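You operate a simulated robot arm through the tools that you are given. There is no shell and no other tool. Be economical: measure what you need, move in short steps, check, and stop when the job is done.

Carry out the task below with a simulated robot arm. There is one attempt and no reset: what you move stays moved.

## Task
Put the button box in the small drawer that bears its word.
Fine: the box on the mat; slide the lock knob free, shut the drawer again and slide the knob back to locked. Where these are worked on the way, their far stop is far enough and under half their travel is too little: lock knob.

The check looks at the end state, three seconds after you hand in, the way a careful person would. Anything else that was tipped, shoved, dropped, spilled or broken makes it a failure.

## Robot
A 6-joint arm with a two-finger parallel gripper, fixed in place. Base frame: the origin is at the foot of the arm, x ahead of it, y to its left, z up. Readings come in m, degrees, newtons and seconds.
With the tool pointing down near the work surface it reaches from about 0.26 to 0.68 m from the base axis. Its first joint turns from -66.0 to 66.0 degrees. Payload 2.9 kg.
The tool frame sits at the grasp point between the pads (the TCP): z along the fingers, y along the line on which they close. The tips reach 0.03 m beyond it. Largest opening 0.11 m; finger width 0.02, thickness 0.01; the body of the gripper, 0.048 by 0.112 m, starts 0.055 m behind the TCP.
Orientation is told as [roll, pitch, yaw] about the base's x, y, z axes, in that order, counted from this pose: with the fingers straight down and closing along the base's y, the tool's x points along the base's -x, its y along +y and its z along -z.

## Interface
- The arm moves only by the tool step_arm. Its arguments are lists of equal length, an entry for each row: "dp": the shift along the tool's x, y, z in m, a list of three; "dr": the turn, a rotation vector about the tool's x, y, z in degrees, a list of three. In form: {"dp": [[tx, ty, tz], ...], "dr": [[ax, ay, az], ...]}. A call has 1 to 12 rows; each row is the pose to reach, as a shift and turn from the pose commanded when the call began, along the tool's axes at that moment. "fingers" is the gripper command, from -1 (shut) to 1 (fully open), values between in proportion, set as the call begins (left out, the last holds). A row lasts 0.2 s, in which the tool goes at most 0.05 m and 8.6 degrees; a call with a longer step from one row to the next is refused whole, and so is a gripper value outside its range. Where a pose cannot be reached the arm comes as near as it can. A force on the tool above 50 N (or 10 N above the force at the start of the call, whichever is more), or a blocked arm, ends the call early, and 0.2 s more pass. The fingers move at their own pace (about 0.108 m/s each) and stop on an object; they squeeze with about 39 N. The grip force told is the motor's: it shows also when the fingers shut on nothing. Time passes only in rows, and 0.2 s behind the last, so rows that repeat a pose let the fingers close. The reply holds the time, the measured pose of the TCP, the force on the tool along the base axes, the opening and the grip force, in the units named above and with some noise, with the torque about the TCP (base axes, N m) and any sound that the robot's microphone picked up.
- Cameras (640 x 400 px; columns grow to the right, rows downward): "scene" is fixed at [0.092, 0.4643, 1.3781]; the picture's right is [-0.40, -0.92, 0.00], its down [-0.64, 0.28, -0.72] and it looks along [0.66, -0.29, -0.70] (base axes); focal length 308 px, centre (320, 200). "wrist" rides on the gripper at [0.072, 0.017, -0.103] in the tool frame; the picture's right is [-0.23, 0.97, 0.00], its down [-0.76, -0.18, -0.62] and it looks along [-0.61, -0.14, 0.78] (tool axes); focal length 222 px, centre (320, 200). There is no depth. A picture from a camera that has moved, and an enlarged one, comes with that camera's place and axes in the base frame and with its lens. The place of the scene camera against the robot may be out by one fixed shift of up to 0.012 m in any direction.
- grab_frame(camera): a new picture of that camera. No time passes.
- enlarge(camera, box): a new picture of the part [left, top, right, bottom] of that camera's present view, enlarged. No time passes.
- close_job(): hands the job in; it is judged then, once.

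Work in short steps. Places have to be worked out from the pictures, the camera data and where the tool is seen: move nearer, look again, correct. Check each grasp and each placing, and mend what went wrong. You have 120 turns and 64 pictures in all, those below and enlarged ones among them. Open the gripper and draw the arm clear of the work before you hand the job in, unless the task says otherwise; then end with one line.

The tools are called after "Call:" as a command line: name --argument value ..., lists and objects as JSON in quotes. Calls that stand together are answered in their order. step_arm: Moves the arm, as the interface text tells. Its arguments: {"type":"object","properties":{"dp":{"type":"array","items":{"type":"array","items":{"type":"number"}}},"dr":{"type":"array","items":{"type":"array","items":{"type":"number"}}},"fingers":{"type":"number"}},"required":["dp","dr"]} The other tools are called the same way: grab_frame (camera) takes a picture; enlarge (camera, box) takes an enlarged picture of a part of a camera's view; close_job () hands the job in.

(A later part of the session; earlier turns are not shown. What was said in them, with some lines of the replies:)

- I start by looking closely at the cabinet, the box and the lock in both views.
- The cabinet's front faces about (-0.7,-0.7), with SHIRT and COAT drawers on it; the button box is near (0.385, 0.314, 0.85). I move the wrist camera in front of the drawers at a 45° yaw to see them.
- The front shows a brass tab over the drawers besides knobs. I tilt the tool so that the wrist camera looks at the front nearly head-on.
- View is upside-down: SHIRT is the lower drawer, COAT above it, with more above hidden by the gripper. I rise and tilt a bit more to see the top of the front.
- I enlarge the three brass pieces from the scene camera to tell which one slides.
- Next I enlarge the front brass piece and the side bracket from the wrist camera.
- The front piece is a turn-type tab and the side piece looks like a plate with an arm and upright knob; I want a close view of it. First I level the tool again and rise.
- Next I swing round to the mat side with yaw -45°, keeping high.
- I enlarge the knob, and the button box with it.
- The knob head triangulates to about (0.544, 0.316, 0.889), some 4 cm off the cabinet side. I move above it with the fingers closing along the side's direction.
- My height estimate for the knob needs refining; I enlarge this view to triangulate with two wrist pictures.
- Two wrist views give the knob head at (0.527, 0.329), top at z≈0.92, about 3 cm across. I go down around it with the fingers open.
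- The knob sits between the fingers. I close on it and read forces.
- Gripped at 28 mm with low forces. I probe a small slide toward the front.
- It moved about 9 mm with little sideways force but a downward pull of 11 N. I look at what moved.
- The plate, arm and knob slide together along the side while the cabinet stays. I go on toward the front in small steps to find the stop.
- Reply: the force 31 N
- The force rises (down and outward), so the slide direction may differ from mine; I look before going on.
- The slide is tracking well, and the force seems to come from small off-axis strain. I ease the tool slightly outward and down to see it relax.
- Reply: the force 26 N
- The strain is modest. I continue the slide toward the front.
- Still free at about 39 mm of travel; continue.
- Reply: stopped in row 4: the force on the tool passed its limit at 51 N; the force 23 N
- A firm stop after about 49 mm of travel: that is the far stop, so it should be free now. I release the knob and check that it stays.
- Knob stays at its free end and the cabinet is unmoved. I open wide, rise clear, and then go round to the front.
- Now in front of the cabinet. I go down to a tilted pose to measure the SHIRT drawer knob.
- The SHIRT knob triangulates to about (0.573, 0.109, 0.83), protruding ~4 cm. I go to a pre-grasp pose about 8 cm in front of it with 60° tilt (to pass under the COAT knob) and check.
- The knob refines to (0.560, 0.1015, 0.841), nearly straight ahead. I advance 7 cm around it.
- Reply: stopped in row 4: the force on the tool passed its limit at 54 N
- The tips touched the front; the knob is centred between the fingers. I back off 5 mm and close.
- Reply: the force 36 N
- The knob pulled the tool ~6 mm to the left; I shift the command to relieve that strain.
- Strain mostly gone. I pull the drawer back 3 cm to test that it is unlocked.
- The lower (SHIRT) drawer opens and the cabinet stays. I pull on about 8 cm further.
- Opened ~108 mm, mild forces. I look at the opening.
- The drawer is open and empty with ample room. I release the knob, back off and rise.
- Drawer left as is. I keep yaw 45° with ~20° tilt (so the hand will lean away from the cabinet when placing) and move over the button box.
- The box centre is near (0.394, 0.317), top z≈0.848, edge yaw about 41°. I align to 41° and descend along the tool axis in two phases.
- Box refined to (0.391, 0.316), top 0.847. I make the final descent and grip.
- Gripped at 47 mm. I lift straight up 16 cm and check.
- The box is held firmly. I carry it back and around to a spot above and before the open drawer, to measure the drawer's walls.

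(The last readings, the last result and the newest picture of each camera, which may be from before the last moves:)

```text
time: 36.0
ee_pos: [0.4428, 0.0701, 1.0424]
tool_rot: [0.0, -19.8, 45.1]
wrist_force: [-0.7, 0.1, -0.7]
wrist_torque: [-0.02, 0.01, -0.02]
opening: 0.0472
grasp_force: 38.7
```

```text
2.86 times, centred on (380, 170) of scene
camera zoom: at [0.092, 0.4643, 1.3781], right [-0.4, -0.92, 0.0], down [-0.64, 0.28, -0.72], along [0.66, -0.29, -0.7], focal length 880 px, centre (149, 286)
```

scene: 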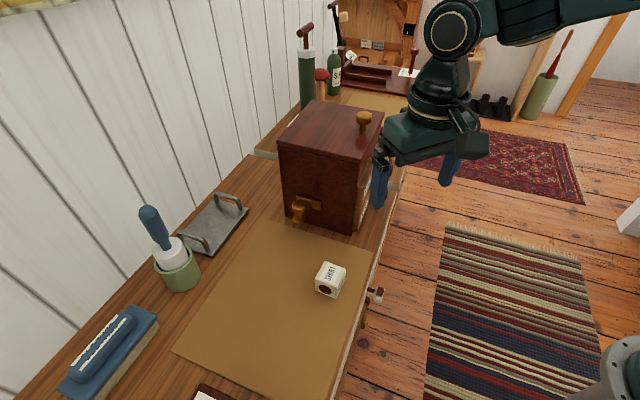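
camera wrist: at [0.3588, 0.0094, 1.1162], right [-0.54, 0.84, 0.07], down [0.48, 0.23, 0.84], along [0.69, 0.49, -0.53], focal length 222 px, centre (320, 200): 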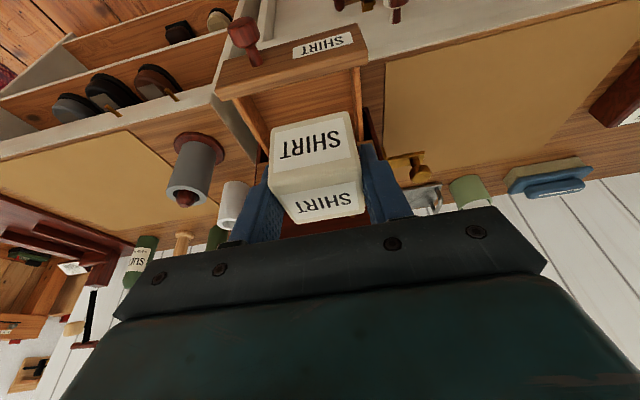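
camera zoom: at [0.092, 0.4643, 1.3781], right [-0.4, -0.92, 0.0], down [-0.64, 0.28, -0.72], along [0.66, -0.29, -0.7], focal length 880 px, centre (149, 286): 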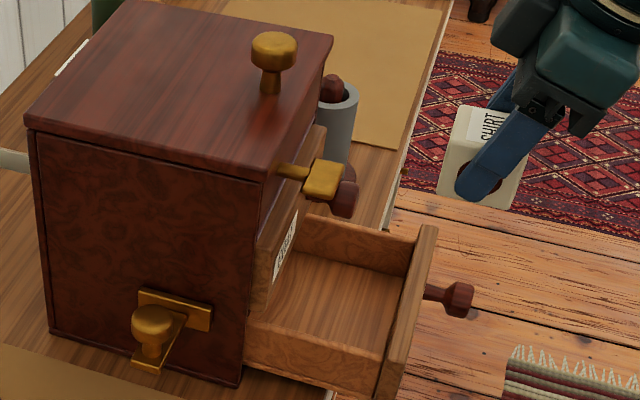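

Interior walls come out at l≈-0.218…-0.356 (left/right), drawer front inside at f≈0.398 and the COAT front at f≈0.487 along the pull axis. I lower the box in front of the brass tab to z≈0.93 first, tilted 25°.

Call:
step_arm --dp '[[0.002, 0.001, 0.029], [0.004, 0.0015, 0.058], [0.006, 0.002, 0.087], [0.0078, 0.0025, 0.1162]]' --dr '[[0, -1.3, 0], [0, -2.6, 0], [0, -3.9, 0], [0, -5.2, 0]]'

Call:
enlarge --camera "scene" --box '[320, 120, 440, 230]'

Call:
grab_frame --camera "wrist"

```text
time: 37.0
ee_pos: [0.4632, 0.0926, 0.9299]
tool_rot: [-0.1, -24.8, 45.1]
wrist_force: [1.1, -0.7, -0.5]
wrist_torque: [0.01, -0.03, 0.02]
opening: 0.0473
grasp_force: 39.3
```

```text
3.64 times, centred on (380, 175) of scene
camera zoom: at [0.0921, 0.4643, 1.3781], right [-0.4, -0.92, 0.0], down [-0.64, 0.28, -0.72], along [0.66, -0.29, -0.7], focal length 1120 px, centre (102, 291)
```

zoom: 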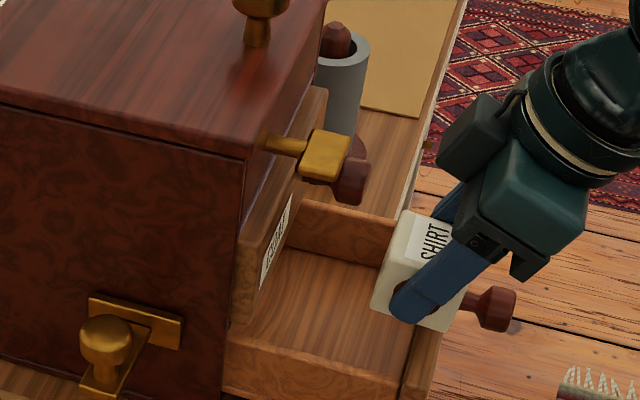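

```text
26 pictures are left
camera wrist: at [0.3743, 0.0276, 0.9942], right [-0.54, 0.83, 0.09], down [0.43, 0.18, 0.89], along [0.72, 0.52, -0.45], focal length 222 px, centre (320, 200)
```

wrist: 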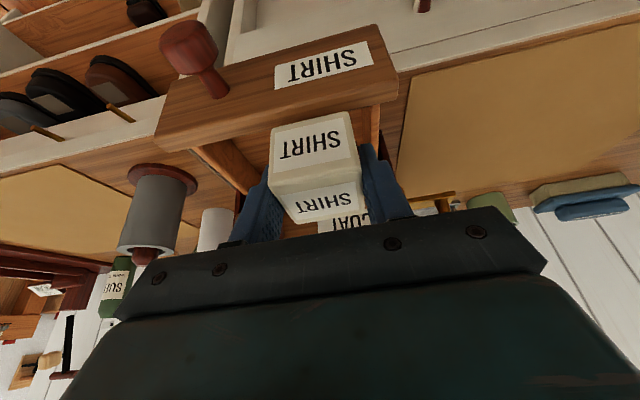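

Positions agree. I move forward 4 cm and down 3 cm into the drawer opening.

Call:
step_arm --dp '[[-0.0181, 0, 0.0085], [-0.0325, 0, 0.0244], [-0.0254, 0, 0.045]]' --dr '[[0, 0, 0], [0, 0, 0], [0, 0, 0]]'

Call:
enlarge --camera "scene" --box '[320, 120, 440, 230]'

Call:
grab_frame --camera "wrist"

```text
time: 37.8
ee_pos: [0.494, 0.1237, 0.898]
tool_rot: [-0.1, -24.8, 44.9]
wrist_force: [0.0, 0.8, -0.9]
wrist_torque: [0.02, 0.03, -0.02]
opening: 0.0473
grasp_force: 38.7
```

```text
3.64 times, centred on (380, 175) of scene
camera zoom: at [0.0921, 0.4643, 1.3781], right [-0.4, -0.92, 0.0], down [-0.64, 0.28, -0.72], along [0.66, -0.29, -0.7], focal length 1120 px, centre (102, 291)
```

zoom: 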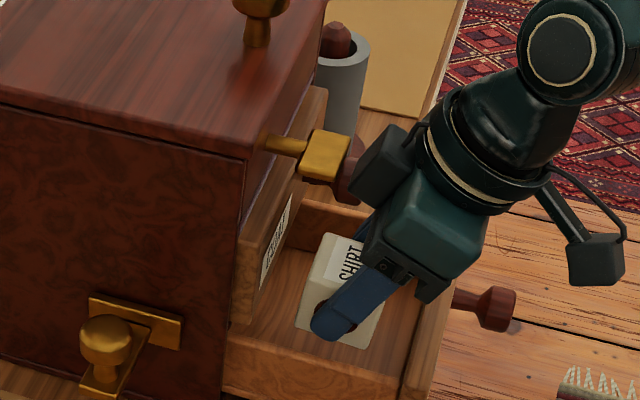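

```text
24 pictures are left
camera wrist: at [0.404, 0.0584, 0.9636], right [-0.54, 0.83, 0.09], down [0.43, 0.18, 0.89], along [0.72, 0.52, -0.46], focal length 222 px, centre (320, 200)
```

wrist: 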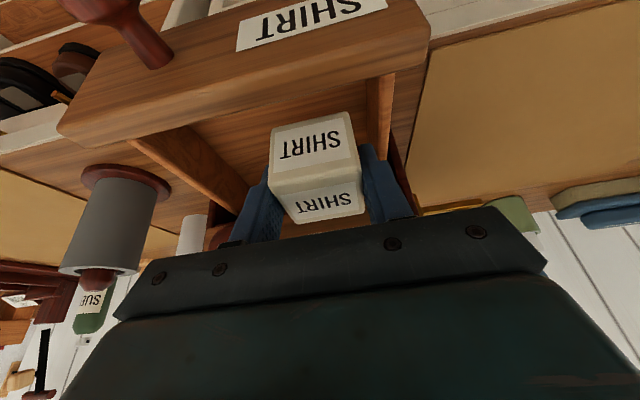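

The box is over the drawer floor, between walls. I lower 3.5 cm more, easing back 6 mm away from the tab and COAT knob.

Call:
step_arm --dp '[[0.0096, 0, 0.0066], [0.0138, 0, 0.0156], [0.017, 0, 0.0224], [0.0202, 0, 0.0292]]' --dr '[[0, 0, 0], [0, 0, 0], [0, 0, 0], [0, 0, 0]]'

Call:
enlarge --camera "scene" --box '[320, 120, 440, 230]'

```text
time: 38.8
ee_pos: [0.4891, 0.118, 0.865]
tool_rot: [-0.1, -24.7, 45.1]
wrist_force: [-0.2, 0.2, -0.8]
wrist_torque: [0.02, -0.01, 0.01]
opening: 0.0472
grasp_force: 38.7
```

```text
3.64 times, centred on (380, 175) of scene
camera zoom: at [0.0921, 0.4643, 1.3781], right [-0.4, -0.92, 0.0], down [-0.64, 0.28, -0.72], along [0.66, -0.29, -0.7], focal length 1120 px, centre (102, 291)
```

zoom: 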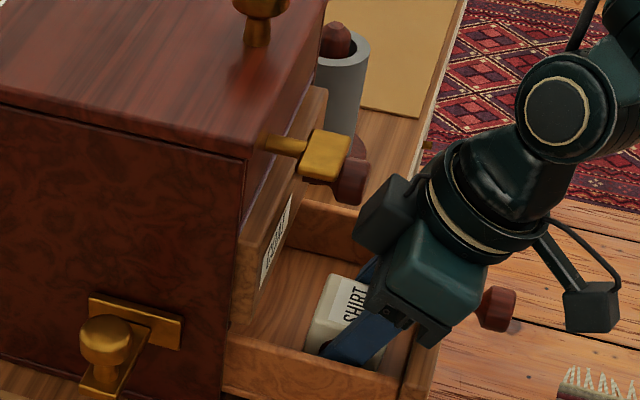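

No contact yet. I lower further in 4 mm steps toward the drawer floor.

Call:
step_arm --dp '[[0.0017, 0, 0.0036], [0.0033, 0, 0.0073], [0.005, 0, 0.0109]]' --dr '[[0, 0, 0], [0, 0, 0], [0, 0, 0]]'

```text
time: 39.6
ee_pos: [0.4895, 0.1194, 0.8551]
tool_rot: [-0.2, -25.2, 45.2]
wrist_force: [-3.0, 3.4, 35.1]
wrist_torque: [-0.19, 0.68, 0.0]
opening: 0.0469
grasp_force: 39.1
```

Floor contact. I relieve 3 mm and open just a little.

Call:
step_arm --dp '[[-0.0013, 0, -0.0027], [-0.0013, 0, -0.0027]]' --dr '[[0, 0, 0], [0, 0, 0]]'

Call:
step_arm --dp '[[0, 0, 0], [0, 0, 0], [0, 0, 0]]' --dr '[[0, 0, 0], [0, 0, 0], [0, 0, 0]]' --fingers 0.05

Call:
enlarge --camera "wrist" --box '[220, 80, 440, 220]'

```text
time: 40.2
ee_pos: [0.4902, 0.1168, 0.8549]
tool_rot: [-0.1, -24.7, 44.9]
wrist_force: [2.2, -2.1, 11.6]
wrist_torque: [-0.25, 0.08, 0.06]
opening: 0.0472
grasp_force: 38.7
```

```text
time: 41.0
ee_pos: [0.4899, 0.119, 0.8556]
tool_rot: [-0.1, -24.7, 45.1]
wrist_force: [6.7, -6.6, -5.7]
wrist_torque: [-0.07, -0.15, 0.15]
opening: 0.0533
grasp_force: 0.1
```

```text
2.86 times, centred on (330, 150) of wrist
camera zoom: at [0.4, 0.0532, 0.9198], right [-0.54, 0.83, 0.09], down [0.43, 0.18, 0.89], along [0.72, 0.52, -0.46], focal length 635 px, centre (291, 343)
```

zoom: 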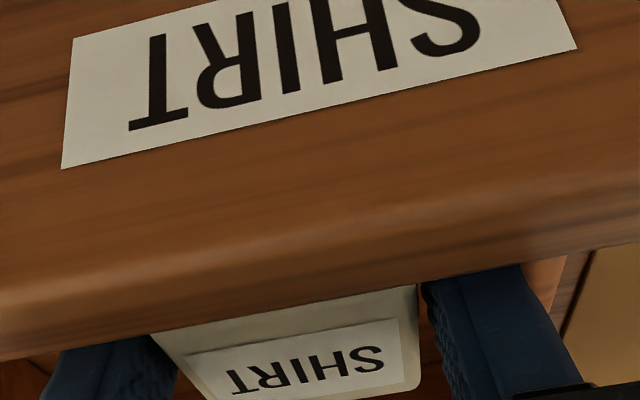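

The left finger touches the drawer wall; I shift 3 mm right within the slack and then lift straight out.

Call:
step_arm --dp '[[0, -0.003, 0], [0, -0.003, 0]]' --dr '[[0, 0, 0], [0, 0, 0]]'

```text
time: 41.6
ee_pos: [0.491, 0.117, 0.8559]
tool_rot: [0.1, -24.9, 45.0]
wrist_force: [0.2, -1.1, 0.6]
wrist_torque: [0.02, 0.01, 0.01]
opening: 0.0573
grasp_force: 0.1
```

Free of contact. I withdraw along the tool axis (up and back), which keeps the fingers in their own path.

Call:
step_arm --dp '[[0, 0, -0.02], [0, 0, -0.045], [0, 0, -0.08], [0, 0, -0.12], [0, 0, -0.16]]' --dr '[[0, 0, 0], [0, 0, 0], [0, 0, 0], [0, 0, 0], [0, 0, 0]]'

Call:
enlarge --camera "scene" --box '[260, 80, 460, 240]'

Call:
grab_frame --camera "wrist"

```text
time: 42.8
ee_pos: [0.443, 0.0648, 0.9992]
tool_rot: [0.0, -24.8, 45.0]
wrist_force: [-0.2, -0.3, -0.2]
wrist_torque: [0.02, -0.01, 0.0]
opening: 0.0575
grasp_force: 0.1
```

```text
2.50 times, centred on (360, 160) of scene
camera zoom: at [0.092, 0.4643, 1.3781], right [-0.4, -0.92, 0.0], down [-0.64, 0.28, -0.72], along [0.66, -0.29, -0.69], focal length 770 px, centre (220, 300)
```

zoom: 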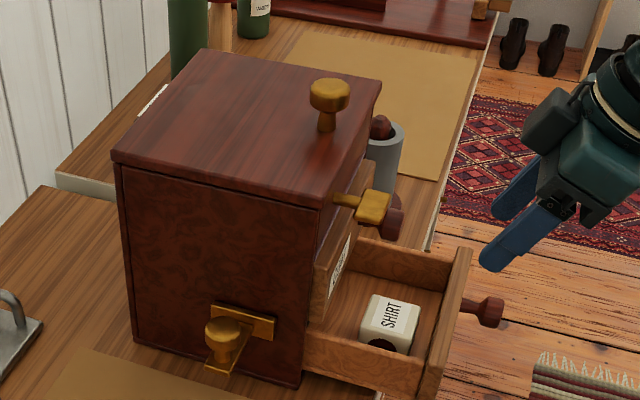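

```text
20 pictures are left
camera wrist: at [0.3528, -0.0004, 1.0638], right [-0.54, 0.83, 0.09], down [0.43, 0.18, 0.89], along [0.72, 0.52, -0.46], focal length 222 px, centre (320, 200)
```

wrist: 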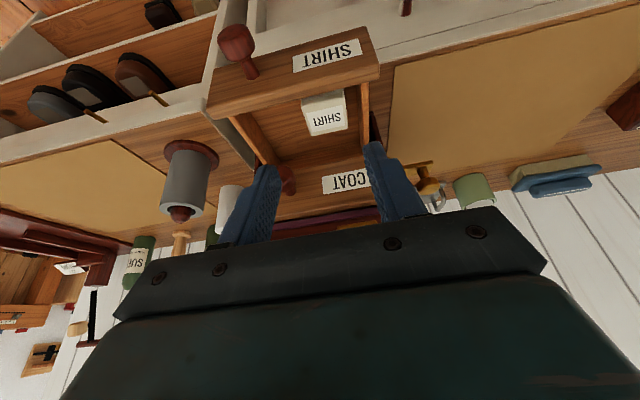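

The box lies flat inside the drawer and the cabinet is unmoved. To shut it, I close the fingers and go in front of the drawer with 60° tilt, left of the knob.

Call:
step_arm --dp '[[0.04, -0.003, -0.019], [0.065, -0.006, 0], [0.085, -0.009, 0.04], [0.1, -0.011, 0.075], [0.1119, -0.0126, 0.1014], [0.1119, -0.0126, 0.1014]]' --dr '[[0, -7, 0], [0, -14, 0], [0, -21, 0], [0, -28, 0], [0, -35, 0], [0, -35, 0]]' --fingers -1

Call:
grab_frame --camera "wrist"

```text
time: 44.2
ee_pos: [0.4136, 0.0165, 0.8586]
tool_rot: [-0.1, -60.0, 45.1]
wrist_force: [-0.1, -0.4, 0.3]
wrist_torque: [-0.01, 0.03, 0.06]
opening: 0.0
grasp_force: 37.9
```

```text
19 pictures are left
camera wrist: at [0.3132, -0.0593, 0.8499], right [-0.61, 0.77, 0.2], down [0.01, -0.24, 0.97], along [0.79, 0.59, 0.13], focal length 222 px, centre (320, 200)
```

wrist: 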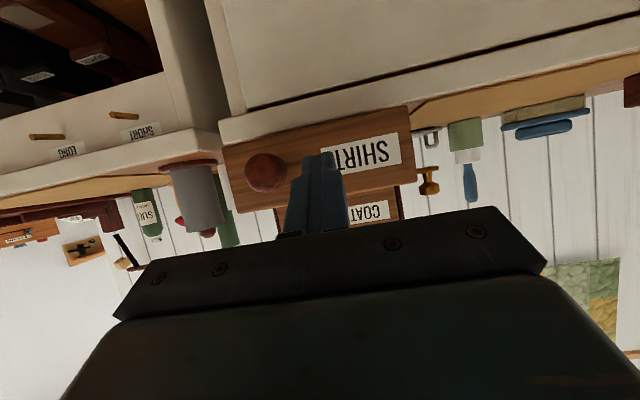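

The closed tips face the drawer front, left of the knob. I push forward gently 10 cm first.

Call:
step_arm --dp '[[-0.0125, 0, 0.0217], [-0.02, 0, 0.0346], [-0.026, 0, 0.045], [-0.032, 0, 0.0554], [-0.038, 0, 0.0658], [-0.044, 0, 0.0762], [-0.05, 0, 0.0866]]' --dr '[[0, 0, 0], [0, 0, 0], [0, 0, 0], [0, 0, 0], [0, 0, 0], [0, 0, 0], [0, 0, 0]]'

Call:
enlarge --camera "scene" --box '[260, 80, 460, 240]'

```text
time: 45.8
ee_pos: [0.4821, 0.0898, 0.8629]
tool_rot: [-0.2, -59.8, 45.0]
wrist_force: [0.2, 0.6, -0.4]
wrist_torque: [0.0, 0.0, 0.0]
opening: 0.0001
grasp_force: 38.1
```

```text
2.50 times, centred on (360, 160) of scene
camera zoom: at [0.092, 0.4643, 1.3781], right [-0.4, -0.92, 0.0], down [-0.64, 0.28, -0.72], along [0.66, -0.29, -0.7], focal length 770 px, centre (220, 300)
```

zoom: 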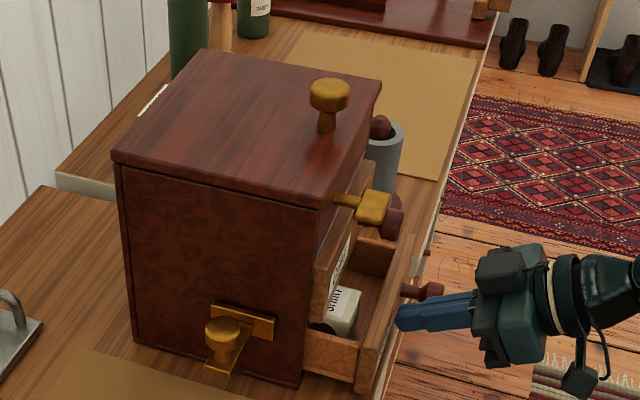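

The drawer closes smoothly with the box riding along. I push on until it seats.

Call:
step_arm --dp '[[-0.006, 0, 0.0115], [-0.0115, 0, 0.0225], [-0.0175, 0, 0.033], [-0.021, 0, 0.041], [-0.0235, 0, 0.0455], [-0.0255, 0, 0.049], [-0.0275, 0, 0.0525]]' --dr '[[0, 0, 0], [0, 0, 0], [0, 0, 0], [0, 0, 0], [0, 0, 0], [0, 0, 0], [0, 0, 0]]'

Call:
enlarge --camera "scene" --box '[260, 80, 460, 240]'

```text
time: 47.4
ee_pos: [0.5211, 0.127, 0.857]
tool_rot: [0.6, -59.5, 44.2]
wrist_force: [-13.3, -10.9, 8.3]
wrist_torque: [0.17, -0.01, 0.1]
opening: 0.0004
grasp_force: 37.9
stopped in row 7: the force on the tool passed its limit at 59 N (the readings are from after the stop); the commanded pose is now the measured one
```

```text
2.50 times, centred on (360, 160) of scene
camera zoom: at [0.0916, 0.464, 1.3783], right [-0.4, -0.92, 0.0], down [-0.64, 0.28, -0.72], along [0.66, -0.29, -0.69], focal length 770 px, centre (220, 300)
```

zoom: 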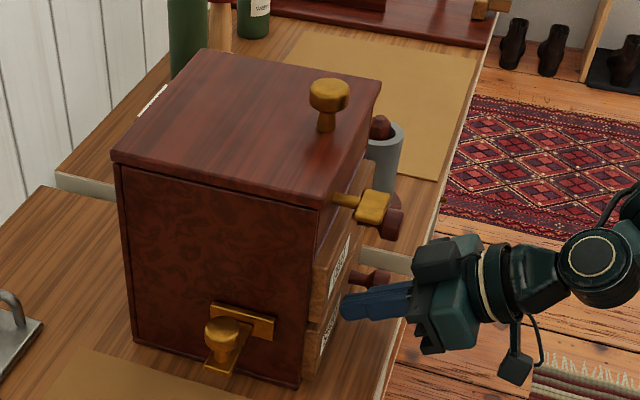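

The drawer is flush with the COAT drawer. I withdraw, rise and level the tool, then swing back to the side knob.

Call:
step_arm --dp '[[0.02, 0, -0.035], [0.04, 0, -0.069], [0.05, 0, -0.087], [0.019, 0, -0.105], [-0.012, 0, -0.123], [-0.043, 0, -0.141], [-0.074, 0, -0.159], [-0.105, 0, -0.177], [-0.136, 0, -0.195], [-0.167, 0, -0.213]]' --dr '[[0, 0, 0], [0, 0, 0], [0, 0, 0], [0, 8.5, 0], [0, 17, 0], [0, 25.5, 0], [0, 34, 0], [0, 42.5, 0], [0, 51, 0], [0, 59.5, 0]]' --fingers 0.2

```text
time: 49.6
ee_pos: [0.4501, 0.0577, 1.112]
tool_rot: [0.2, 0.0, 44.6]
wrist_force: [0.7, 0.1, -0.9]
wrist_torque: [-0.03, -0.02, 0.0]
opening: 0.066
grasp_force: 0.1
```

I swing to above the side knob with yaw -45°.

Call:
step_arm --dp '[[0.02, 0.02, 0], [0.03, 0.055, 0], [0.02, 0.095, 0], [-0.01, 0.125, 0], [-0.04, 0.1411, 0], [-0.07, 0.1411, 0], [-0.1, 0.1411, 0], [-0.13, 0.1411, 0], [-0.155, 0.1411, 0], [-0.175, 0.1411, 0], [-0.1934, 0.1411, 0]]' --dr '[[0, 0, 8.2], [0, 0, 16.4], [0, 0, 24.6], [0, 0, 32.8], [0, 0, 41], [0, 0, 49.2], [0, 0, 57.4], [0, 0, 65.6], [0, 0, 73.8], [0, 0, 82], [0, 0, 89.6]]'

Call:
grab_frame --camera "wrist"

```text
time: 52.0
ee_pos: [0.4912, 0.2937, 1.1093]
tool_rot: [0.0, 0.1, -44.9]
wrist_force: [0.1, 0.4, 0.0]
wrist_torque: [0.0, -0.01, -0.01]
opening: 0.0661
grasp_force: 0.1
```

```text
16 pictures are left
camera wrist: at [0.451, 0.3564, 1.2143], right [0.85, 0.53, 0.0], down [0.41, -0.67, 0.62], along [0.33, -0.53, -0.78], focal length 222 px, centre (320, 200)
```

wrist: 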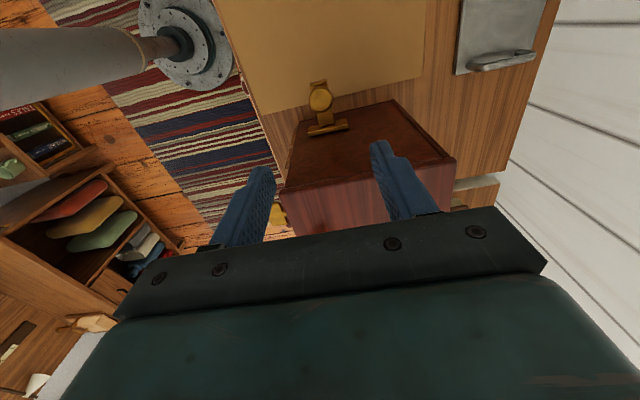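

The knob is exactly below at (0.491, 0.294). I descend around it.

Call:
step_arm --dp '[[0, 0, 0.045], [0, 0, 0.09], [0, 0, 0.135], [0, 0, 0.17], [0, 0, 0.199]]' --dr '[[0, 0, 0], [0, 0, 0], [0, 0, 0], [0, 0, 0], [0, 0, 0]]'

Call:
step_arm --dp '[[0, 0, 0], [0, 0, 0], [0, 0, 0]]' --dr '[[0, 0, 0], [0, 0, 0], [0, 0, 0]]' --fingers -1

```text
time: 53.2
ee_pos: [0.4899, 0.2958, 0.9128]
tool_rot: [0.0, 0.2, -44.9]
wrist_force: [0.5, 0.1, 0.5]
wrist_torque: [0.03, 0.01, 0.0]
opening: 0.066
grasp_force: 0.0
```

```text
time: 54.0
ee_pos: [0.489, 0.2967, 0.9122]
tool_rot: [-0.2, 0.1, -44.8]
wrist_force: [-0.8, 0.5, -5.2]
wrist_torque: [-0.06, -0.09, -0.01]
opening: 0.0285
grasp_force: 45.3
```

Knob gripped. I slide it back to the rear until the stop (about 47–50 mm).

Call:
step_arm --dp '[[0, 0.005, 0], [0, 0.01, 0], [0, 0.015, 0], [0, 0.02, 0], [0, 0.025, 0], [0, 0.03, 0], [0, 0.035, 0], [0, 0.04, 0]]' --dr '[[0, 0, 0], [0, 0, 0], [0, 0, 0], [0, 0, 0], [0, 0, 0], [0, 0, 0], [0, 0, 0], [0, 0, 0]]'

Call:
step_arm --dp '[[0, 0.003, 0], [0, 0.006, 0], [0, 0.009, 0], [0, 0.012, 0]]' --dr '[[0, 0, 0], [0, 0, 0], [0, 0, 0], [0, 0, 0]]'

```text
time: 55.8
ee_pos: [0.5182, 0.3236, 0.913]
tool_rot: [0.3, 0.1, -44.9]
wrist_force: [-3.6, 3.3, 18.1]
wrist_torque: [0.16, 0.09, 0.14]
opening: 0.0285
grasp_force: 44.5
```

```text
time: 56.8
ee_pos: [0.5256, 0.331, 0.9126]
tool_rot: [0.0, 0.2, -44.9]
wrist_force: [-7.7, -1.1, 21.5]
wrist_torque: [-0.22, -0.17, -0.07]
opening: 0.0285
grasp_force: 44.7
```

It is at or slightly past the initial place; I nudge 4 mm more to confirm the stop.

Call:
step_arm --dp '[[0, 0.002, 0], [0, 0.004, 0]]' --dr '[[0, 0, 0], [0, 0, 0]]'

```text
time: 57.4
ee_pos: [0.5256, 0.3318, 0.9121]
tool_rot: [-0.6, 0.4, -44.7]
wrist_force: [-31.6, -15.5, 27.9]
wrist_torque: [-0.39, -0.11, -0.27]
opening: 0.0283
grasp_force: 45.0
```

It no longer moves and the force grows: that is the locked stop. I release, rise and inspect.

Call:
step_arm --dp '[[0, -0.003, 0], [0, -0.003, 0], [0, -0.003, 0], [0, -0.003, 0]]' --dr '[[0, 0, 0], [0, 0, 0], [0, 0, 0], [0, 0, 0]]' --fingers 0.2

Call:
step_arm --dp '[[0.002, 0, -0.04], [0.003, 0, -0.08], [0.003, 0, -0.12], [0.003, 0, -0.165], [0.003, 0, -0.21], [0.05, 0, -0.22], [0.1, 0, -0.22], [0.145, 0, -0.22]]' --dr '[[0, 0, 0], [0, 0, 0], [0, 0, 0], [0, 0, 0], [0, 0, 0], [0, 0, 0], [0, 0, 0], [0, 0, 0]]'

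Call:
grab_frame --camera "scene"

Call:
enlarge --camera "scene" --box '[260, 80, 420, 240]'

```text
time: 58.4
ee_pos: [0.5264, 0.3333, 0.9117]
tool_rot: [0.0, 0.2, -44.8]
wrist_force: [-0.4, -0.5, 0.7]
wrist_torque: [-0.01, -0.01, 0.01]
opening: 0.0658
grasp_force: 0.1
```

```text
time: 60.2
ee_pos: [0.421, 0.4345, 1.1315]
tool_rot: [0.0, 0.2, -44.9]
wrist_force: [0.5, -0.2, 0.0]
wrist_torque: [-0.02, 0.02, 0.01]
opening: 0.0661
grasp_force: 0.0
```

```text
15 pictures are left
```

scene: 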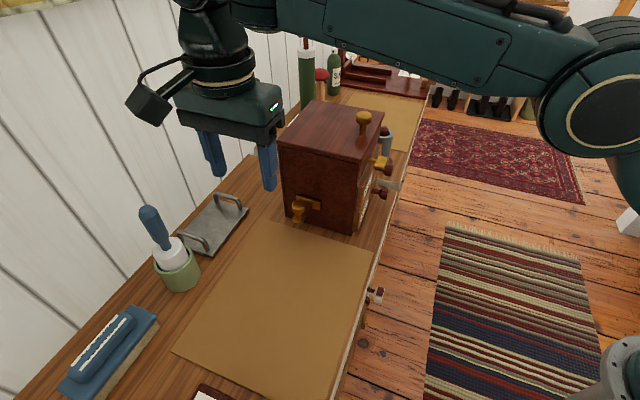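

```text
2.50 times, centred on (340, 160) of scene
camera zoom: at [0.0921, 0.4643, 1.3781], right [-0.4, -0.92, 0.0], down [-0.64, 0.28, -0.72], along [0.66, -0.29, -0.69], focal length 770 px, centre (270, 300)
```

zoom: 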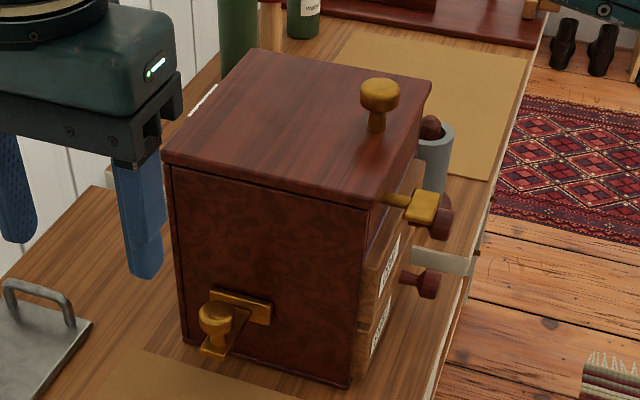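

The picture matches the starting one: cabinet in place, SHIRT drawer flush, knob back at locked, arm clear with fingers open. I hand in.

Call:
close_job

```text
The job is handed in.
```

The button box is in the SHIRT drawer, which is shut, and the lock knob is back at its locked stop.
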